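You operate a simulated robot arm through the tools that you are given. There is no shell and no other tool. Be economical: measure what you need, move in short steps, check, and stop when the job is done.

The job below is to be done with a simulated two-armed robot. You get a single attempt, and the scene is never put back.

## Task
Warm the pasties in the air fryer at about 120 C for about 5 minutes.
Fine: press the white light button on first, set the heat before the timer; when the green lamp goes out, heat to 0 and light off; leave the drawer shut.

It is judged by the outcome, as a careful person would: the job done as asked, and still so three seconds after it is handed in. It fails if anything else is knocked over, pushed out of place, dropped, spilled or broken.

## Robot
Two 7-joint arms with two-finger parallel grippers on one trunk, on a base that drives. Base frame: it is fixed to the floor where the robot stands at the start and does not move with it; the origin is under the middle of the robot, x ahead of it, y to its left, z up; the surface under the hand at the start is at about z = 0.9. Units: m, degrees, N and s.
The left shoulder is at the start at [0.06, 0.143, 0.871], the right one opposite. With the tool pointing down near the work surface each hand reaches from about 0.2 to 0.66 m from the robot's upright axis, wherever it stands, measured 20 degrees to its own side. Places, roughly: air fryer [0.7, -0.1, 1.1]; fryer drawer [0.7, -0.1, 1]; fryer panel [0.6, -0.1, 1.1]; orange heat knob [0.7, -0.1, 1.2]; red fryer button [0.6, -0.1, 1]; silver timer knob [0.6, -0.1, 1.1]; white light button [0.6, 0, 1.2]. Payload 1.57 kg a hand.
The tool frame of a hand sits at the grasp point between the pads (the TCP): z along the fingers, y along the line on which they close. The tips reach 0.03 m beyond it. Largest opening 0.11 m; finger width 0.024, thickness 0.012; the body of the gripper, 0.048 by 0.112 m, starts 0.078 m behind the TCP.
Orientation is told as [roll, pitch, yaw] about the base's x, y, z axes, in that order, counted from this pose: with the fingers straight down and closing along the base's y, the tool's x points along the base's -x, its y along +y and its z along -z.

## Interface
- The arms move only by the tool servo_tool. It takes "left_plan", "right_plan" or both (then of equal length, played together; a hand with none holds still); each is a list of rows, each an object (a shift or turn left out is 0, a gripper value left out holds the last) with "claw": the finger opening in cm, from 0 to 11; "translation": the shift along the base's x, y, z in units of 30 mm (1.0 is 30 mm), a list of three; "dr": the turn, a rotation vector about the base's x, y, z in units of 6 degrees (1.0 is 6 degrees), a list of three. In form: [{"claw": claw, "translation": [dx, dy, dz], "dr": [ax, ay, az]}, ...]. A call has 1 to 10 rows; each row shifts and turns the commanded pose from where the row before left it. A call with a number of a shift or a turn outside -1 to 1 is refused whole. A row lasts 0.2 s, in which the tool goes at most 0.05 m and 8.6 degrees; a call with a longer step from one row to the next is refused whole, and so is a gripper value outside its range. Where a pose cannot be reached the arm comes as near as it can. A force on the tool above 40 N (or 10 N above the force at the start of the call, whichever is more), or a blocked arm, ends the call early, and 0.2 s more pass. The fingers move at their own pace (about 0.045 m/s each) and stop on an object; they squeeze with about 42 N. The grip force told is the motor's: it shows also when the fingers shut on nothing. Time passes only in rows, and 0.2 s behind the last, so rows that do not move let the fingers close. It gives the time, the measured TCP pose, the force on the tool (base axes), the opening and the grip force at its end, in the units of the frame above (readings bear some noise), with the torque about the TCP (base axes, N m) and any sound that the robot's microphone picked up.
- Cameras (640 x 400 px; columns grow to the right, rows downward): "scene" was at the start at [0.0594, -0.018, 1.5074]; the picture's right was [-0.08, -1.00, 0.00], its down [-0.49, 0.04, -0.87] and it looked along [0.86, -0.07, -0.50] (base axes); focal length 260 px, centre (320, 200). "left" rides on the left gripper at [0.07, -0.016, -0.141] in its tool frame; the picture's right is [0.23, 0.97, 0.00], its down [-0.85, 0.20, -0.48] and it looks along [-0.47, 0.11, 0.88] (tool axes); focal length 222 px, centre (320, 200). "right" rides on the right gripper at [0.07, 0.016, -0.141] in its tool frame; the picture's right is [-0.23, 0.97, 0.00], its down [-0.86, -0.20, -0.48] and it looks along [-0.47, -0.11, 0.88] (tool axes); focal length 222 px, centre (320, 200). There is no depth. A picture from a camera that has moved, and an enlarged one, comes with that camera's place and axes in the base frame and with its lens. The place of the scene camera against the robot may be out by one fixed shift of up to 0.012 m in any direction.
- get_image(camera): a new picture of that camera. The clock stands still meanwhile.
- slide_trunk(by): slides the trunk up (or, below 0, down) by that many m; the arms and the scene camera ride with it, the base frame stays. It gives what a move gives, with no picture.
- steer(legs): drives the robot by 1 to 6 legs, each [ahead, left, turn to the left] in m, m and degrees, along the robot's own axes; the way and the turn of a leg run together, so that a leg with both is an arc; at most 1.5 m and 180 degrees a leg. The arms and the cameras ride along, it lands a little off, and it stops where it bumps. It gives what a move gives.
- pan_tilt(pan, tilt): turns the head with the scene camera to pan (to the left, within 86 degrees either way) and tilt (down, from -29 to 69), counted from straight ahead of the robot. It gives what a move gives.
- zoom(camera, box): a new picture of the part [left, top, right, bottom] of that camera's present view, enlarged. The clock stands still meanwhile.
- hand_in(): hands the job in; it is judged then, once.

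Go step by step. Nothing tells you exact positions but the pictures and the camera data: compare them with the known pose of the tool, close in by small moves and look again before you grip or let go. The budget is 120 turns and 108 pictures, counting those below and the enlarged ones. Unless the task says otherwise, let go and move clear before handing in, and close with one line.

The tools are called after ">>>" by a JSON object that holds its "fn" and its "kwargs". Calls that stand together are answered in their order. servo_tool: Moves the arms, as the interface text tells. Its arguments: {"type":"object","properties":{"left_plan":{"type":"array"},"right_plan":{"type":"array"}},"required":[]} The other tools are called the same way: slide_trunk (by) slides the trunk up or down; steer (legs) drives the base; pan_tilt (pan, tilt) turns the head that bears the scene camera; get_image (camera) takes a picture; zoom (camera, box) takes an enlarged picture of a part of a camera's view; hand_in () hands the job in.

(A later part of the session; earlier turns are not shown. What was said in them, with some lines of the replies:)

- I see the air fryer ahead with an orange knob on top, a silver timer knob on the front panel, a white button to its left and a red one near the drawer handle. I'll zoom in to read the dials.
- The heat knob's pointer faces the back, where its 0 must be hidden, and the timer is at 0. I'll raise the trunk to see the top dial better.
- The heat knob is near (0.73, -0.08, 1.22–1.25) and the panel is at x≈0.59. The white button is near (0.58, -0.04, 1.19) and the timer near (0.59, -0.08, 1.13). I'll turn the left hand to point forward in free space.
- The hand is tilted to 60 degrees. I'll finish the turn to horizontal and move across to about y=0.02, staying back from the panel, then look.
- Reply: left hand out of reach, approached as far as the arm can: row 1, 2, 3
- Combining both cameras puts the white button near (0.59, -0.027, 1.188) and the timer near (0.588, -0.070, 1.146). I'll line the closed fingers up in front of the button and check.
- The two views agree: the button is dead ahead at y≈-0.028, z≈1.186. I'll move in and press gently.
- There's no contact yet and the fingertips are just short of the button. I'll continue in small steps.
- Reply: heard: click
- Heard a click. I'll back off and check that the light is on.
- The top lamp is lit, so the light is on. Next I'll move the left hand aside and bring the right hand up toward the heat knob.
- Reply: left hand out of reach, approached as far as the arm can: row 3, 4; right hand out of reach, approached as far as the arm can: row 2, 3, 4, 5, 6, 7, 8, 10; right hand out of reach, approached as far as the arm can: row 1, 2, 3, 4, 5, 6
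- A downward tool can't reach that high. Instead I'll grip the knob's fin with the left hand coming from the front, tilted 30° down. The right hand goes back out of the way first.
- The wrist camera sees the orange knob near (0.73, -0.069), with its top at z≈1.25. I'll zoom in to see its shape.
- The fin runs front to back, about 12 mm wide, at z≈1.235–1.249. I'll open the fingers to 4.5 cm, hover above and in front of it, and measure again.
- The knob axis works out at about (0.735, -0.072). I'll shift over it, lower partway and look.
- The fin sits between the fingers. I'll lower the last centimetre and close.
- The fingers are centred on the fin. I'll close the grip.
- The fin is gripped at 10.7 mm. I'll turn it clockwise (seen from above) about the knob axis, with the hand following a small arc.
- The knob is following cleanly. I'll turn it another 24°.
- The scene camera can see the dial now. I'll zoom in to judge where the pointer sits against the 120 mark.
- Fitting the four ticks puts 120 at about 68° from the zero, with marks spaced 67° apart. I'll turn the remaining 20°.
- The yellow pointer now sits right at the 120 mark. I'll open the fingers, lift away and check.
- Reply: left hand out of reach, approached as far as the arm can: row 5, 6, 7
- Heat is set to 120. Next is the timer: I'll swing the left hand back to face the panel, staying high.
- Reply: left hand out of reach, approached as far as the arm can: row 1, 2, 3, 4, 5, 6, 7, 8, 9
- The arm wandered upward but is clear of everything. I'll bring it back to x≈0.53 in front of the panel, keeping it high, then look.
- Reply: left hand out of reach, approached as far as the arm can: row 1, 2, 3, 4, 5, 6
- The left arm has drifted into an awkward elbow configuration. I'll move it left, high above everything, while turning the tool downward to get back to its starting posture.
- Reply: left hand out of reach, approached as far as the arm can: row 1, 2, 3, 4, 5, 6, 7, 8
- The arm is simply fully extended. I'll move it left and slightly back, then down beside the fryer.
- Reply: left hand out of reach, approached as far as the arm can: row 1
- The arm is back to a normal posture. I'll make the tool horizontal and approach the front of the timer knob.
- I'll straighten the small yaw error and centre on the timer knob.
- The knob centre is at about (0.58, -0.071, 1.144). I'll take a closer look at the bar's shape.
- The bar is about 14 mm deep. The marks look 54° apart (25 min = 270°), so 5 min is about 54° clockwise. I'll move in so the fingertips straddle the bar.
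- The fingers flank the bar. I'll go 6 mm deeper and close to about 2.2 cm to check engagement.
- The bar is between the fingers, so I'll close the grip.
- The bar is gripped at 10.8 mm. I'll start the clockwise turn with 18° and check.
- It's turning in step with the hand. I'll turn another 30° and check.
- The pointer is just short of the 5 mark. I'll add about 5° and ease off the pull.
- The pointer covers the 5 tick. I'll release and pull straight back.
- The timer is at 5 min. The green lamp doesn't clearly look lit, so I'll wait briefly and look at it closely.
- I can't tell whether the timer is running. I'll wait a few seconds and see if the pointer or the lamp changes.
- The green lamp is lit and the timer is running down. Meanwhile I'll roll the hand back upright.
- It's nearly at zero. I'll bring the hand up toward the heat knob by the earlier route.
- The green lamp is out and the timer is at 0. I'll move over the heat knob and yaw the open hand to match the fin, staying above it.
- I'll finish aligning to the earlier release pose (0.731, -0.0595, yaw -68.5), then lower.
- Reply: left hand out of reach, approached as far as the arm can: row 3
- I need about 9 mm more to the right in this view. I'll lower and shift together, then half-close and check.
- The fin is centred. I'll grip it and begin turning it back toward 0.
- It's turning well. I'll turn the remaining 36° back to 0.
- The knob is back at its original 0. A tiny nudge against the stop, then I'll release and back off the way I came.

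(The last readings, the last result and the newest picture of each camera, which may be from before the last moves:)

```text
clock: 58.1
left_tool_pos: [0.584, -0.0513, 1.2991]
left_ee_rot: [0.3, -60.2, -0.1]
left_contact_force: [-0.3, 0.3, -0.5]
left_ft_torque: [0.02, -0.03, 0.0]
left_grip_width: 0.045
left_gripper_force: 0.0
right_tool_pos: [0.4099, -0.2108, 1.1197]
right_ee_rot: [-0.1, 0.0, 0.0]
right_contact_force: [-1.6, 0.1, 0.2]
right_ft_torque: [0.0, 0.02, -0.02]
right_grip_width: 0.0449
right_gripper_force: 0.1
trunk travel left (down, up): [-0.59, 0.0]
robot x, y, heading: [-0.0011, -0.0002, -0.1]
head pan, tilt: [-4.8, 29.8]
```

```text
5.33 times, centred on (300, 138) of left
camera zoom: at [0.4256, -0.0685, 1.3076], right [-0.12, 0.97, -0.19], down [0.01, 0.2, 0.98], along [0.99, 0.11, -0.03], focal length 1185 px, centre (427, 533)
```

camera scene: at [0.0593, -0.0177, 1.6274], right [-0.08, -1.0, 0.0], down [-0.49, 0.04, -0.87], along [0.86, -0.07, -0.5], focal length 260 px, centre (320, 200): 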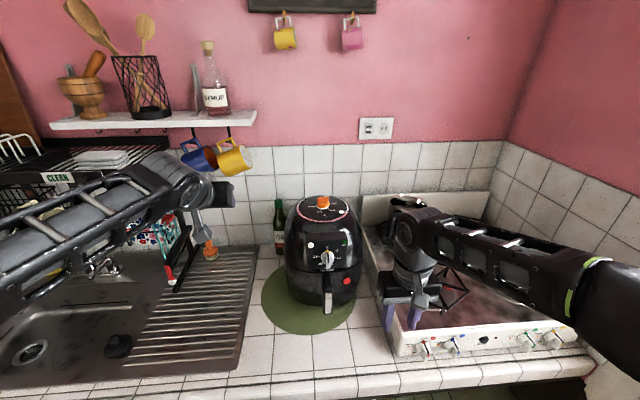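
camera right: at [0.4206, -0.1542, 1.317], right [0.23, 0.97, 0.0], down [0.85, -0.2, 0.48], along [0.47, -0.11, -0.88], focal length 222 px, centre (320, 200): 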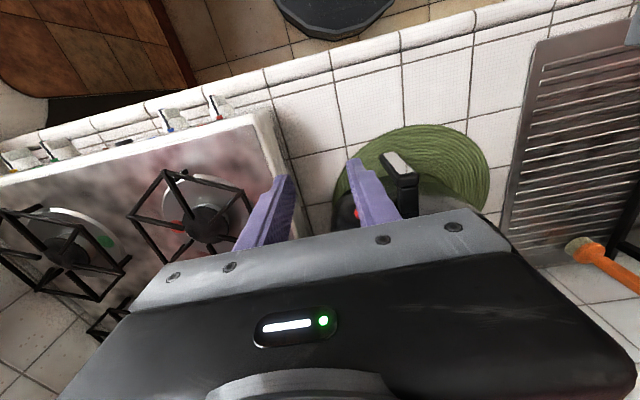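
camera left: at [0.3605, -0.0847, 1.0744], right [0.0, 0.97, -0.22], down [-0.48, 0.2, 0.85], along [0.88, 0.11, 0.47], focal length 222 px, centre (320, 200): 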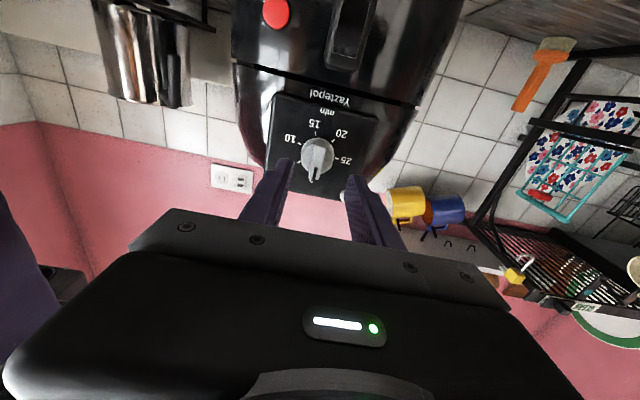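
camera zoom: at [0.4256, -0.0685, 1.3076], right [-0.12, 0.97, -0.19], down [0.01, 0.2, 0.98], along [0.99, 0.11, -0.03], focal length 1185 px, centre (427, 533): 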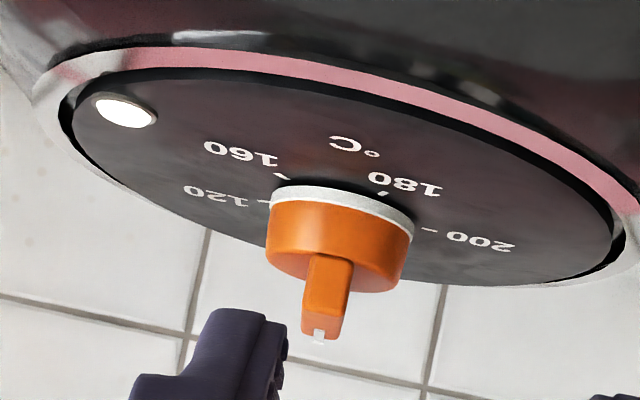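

Heat is at 0. Next I'll return to the white button with closed fingers, tool horizontal.

>>> {"fn": "servo_tool", "kwargs": {"left_plan": [{"claw": 0, "translation": [-1, 0.2, 0]}, {"translation": [-1, 0.2, 0]}, {"translation": [-0.5, 0.2, -0.7], "dr": [0, -1, 0]}, {"translation": [-0.1, 0.2, -0.7], "dr": [0, -1, 0]}, {"translation": [0, 0, -0.8], "dr": [0, -1, 0]}, {"translation": [0, 0, -0.8], "dr": [0, -1, 0]}, {"translation": [0, 0, -0.74], "dr": [0, -1, 0]}]}}

>>> {"fn": "get_image", "kwargs": {"camera": "left"}}

```text
clock: 59.7
left_tool_pos: [0.5069, -0.0294, 1.1867]
left_ee_rot: [152.2, -89.8, -152.2]
left_contact_force: [0.8, 0.1, -0.4]
left_ft_torque: [-0.01, 0.02, 0.03]
left_grip_width: 0.0001
left_gripper_force: 21.0
right_tool_pos: [0.4104, -0.2132, 1.1199]
right_ee_rot: [0.0, 0.0, 0.0]
right_contact_force: [-0.7, 0.6, 0.0]
right_ft_torque: [-0.02, 0.03, -0.01]
right_grip_width: 0.0451
right_gripper_force: 0.1
trunk travel left (down, up): [-0.59, 0.0]
robot x, y, heading: [-0.0019, -0.0007, 0.1]
head pan, tilt: [-4.8, 29.8]
```

```text
46 pictures are left
camera left: at [0.3664, -0.0462, 1.1161], right [0.0, 0.97, -0.23], down [-0.48, 0.2, 0.85], along [0.88, 0.11, 0.47], focal length 222 px, centre (320, 200)
```

left: 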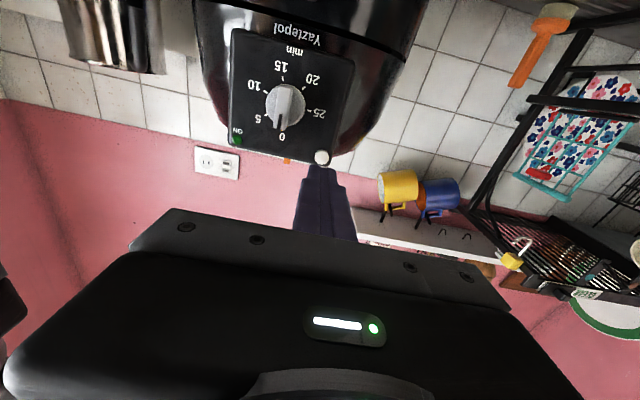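

Aligned with the button. I'll press exactly as before.

>>> {"fn": "servo_tool", "kwargs": {"left_plan": [{"translation": [0.8, 0.03, 0]}, {"translation": [0.65, 0, 0]}, {"translation": [0.1, 0, 0]}, {"translation": [0.1, 0, 0]}, {"translation": [0.1, 0, 0]}, {"translation": [0.07, 0, 0]}]}}

```text
clock: 61.1
left_tool_pos: [0.5604, -0.0284, 1.1871]
left_ee_rot: [158.4, -89.9, -158.2]
left_contact_force: [-1.3, -0.8, -0.4]
left_ft_torque: [-0.01, 0.0, 0.03]
left_grip_width: 0.0
left_gripper_force: 21.2
right_tool_pos: [0.4097, -0.2127, 1.1207]
right_ee_rot: [0.1, 0.0, 0.0]
right_contact_force: [0.7, -0.1, 0.2]
right_ft_torque: [0.01, 0.0, -0.03]
right_grip_width: 0.045
right_gripper_force: 0.0
trunk travel left (down, up): [-0.59, 0.0]
robot x, y, heading: [-0.001, 0.0013, -0.4]
head pan, tilt: [-4.8, 29.8]
heard: click
```

Clicked. I'll back away and check the whole fryer.

>>> {"fn": "servo_tool", "kwargs": {"left_plan": [{"translation": [-1, 0, 0]}, {"translation": [-0.8, 0, 0]}, {"translation": [0, 1, 0]}, {"translation": [0, 1, 0]}, {"translation": [0, 1, 0]}]}}

>>> {"fn": "zoom", "kwargs": {"camera": "scene", "box": [280, 185, 370, 260]}}

>>> {"fn": "get_image", "kwargs": {"camera": "scene"}}

```text
clock: 62.3
left_tool_pos: [0.5114, 0.0614, 1.1886]
left_ee_rot: [156.9, -89.9, -156.7]
left_contact_force: [-0.7, 0.0, 0.5]
left_ft_torque: [-0.03, 0.01, -0.02]
left_grip_width: 0.0
left_gripper_force: 21.1
left hand out of reach, approached as far as the arm can: row 5
right_tool_pos: [0.4107, -0.211, 1.1198]
right_ee_rot: [0.0, -0.1, -0.1]
right_contact_force: [0.1, -0.1, 0.0]
right_ft_torque: [0.0, -0.01, 0.0]
right_grip_width: 0.0453
right_gripper_force: 0.1
trunk travel left (down, up): [-0.59, 0.0]
robot x, y, heading: [-0.0008, -0.0041, 0.1]
head pan, tilt: [-4.8, 29.8]
```

```text
5.33 times, centred on (325, 222) of scene
camera zoom: at [0.0595, -0.0173, 1.6274], right [-0.08, -1.0, 0.0], down [-0.5, 0.04, -0.87], along [0.86, -0.07, -0.5], focal length 1389 px, centre (293, 80)
```

zoom: 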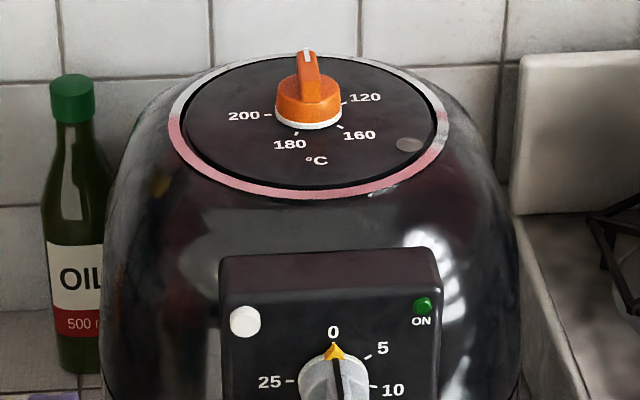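

```text
44 pictures are left
camera scene: at [0.0595, -0.0173, 1.6274], right [-0.08, -1.0, 0.0], down [-0.5, 0.04, -0.87], along [0.86, -0.07, -0.5], focal length 260 px, centre (320, 200)
```

scene: 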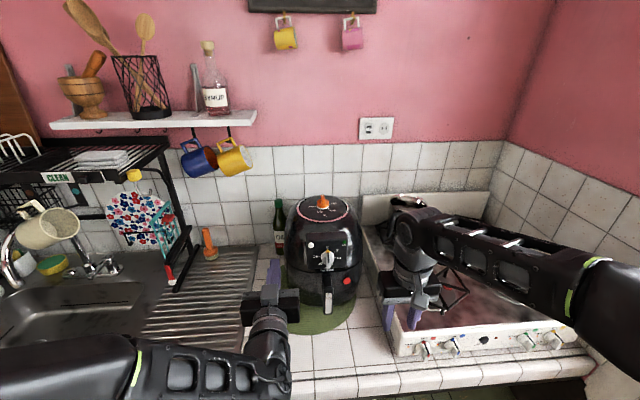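

The light and the green lamp are both off, heat and timer read 0, the drawer is shut and nothing has been disturbed. Both hands are clear, so I'm handing in.

>>> {"fn": "hand_in", "kwargs": {}}

```text
The job is handed in.
```

The pasties were warmed at about 120 °C on a 5-minute timer. When the green lamp went out I turned the heat to 0 and the light off, and the drawer stayed shut throughout.
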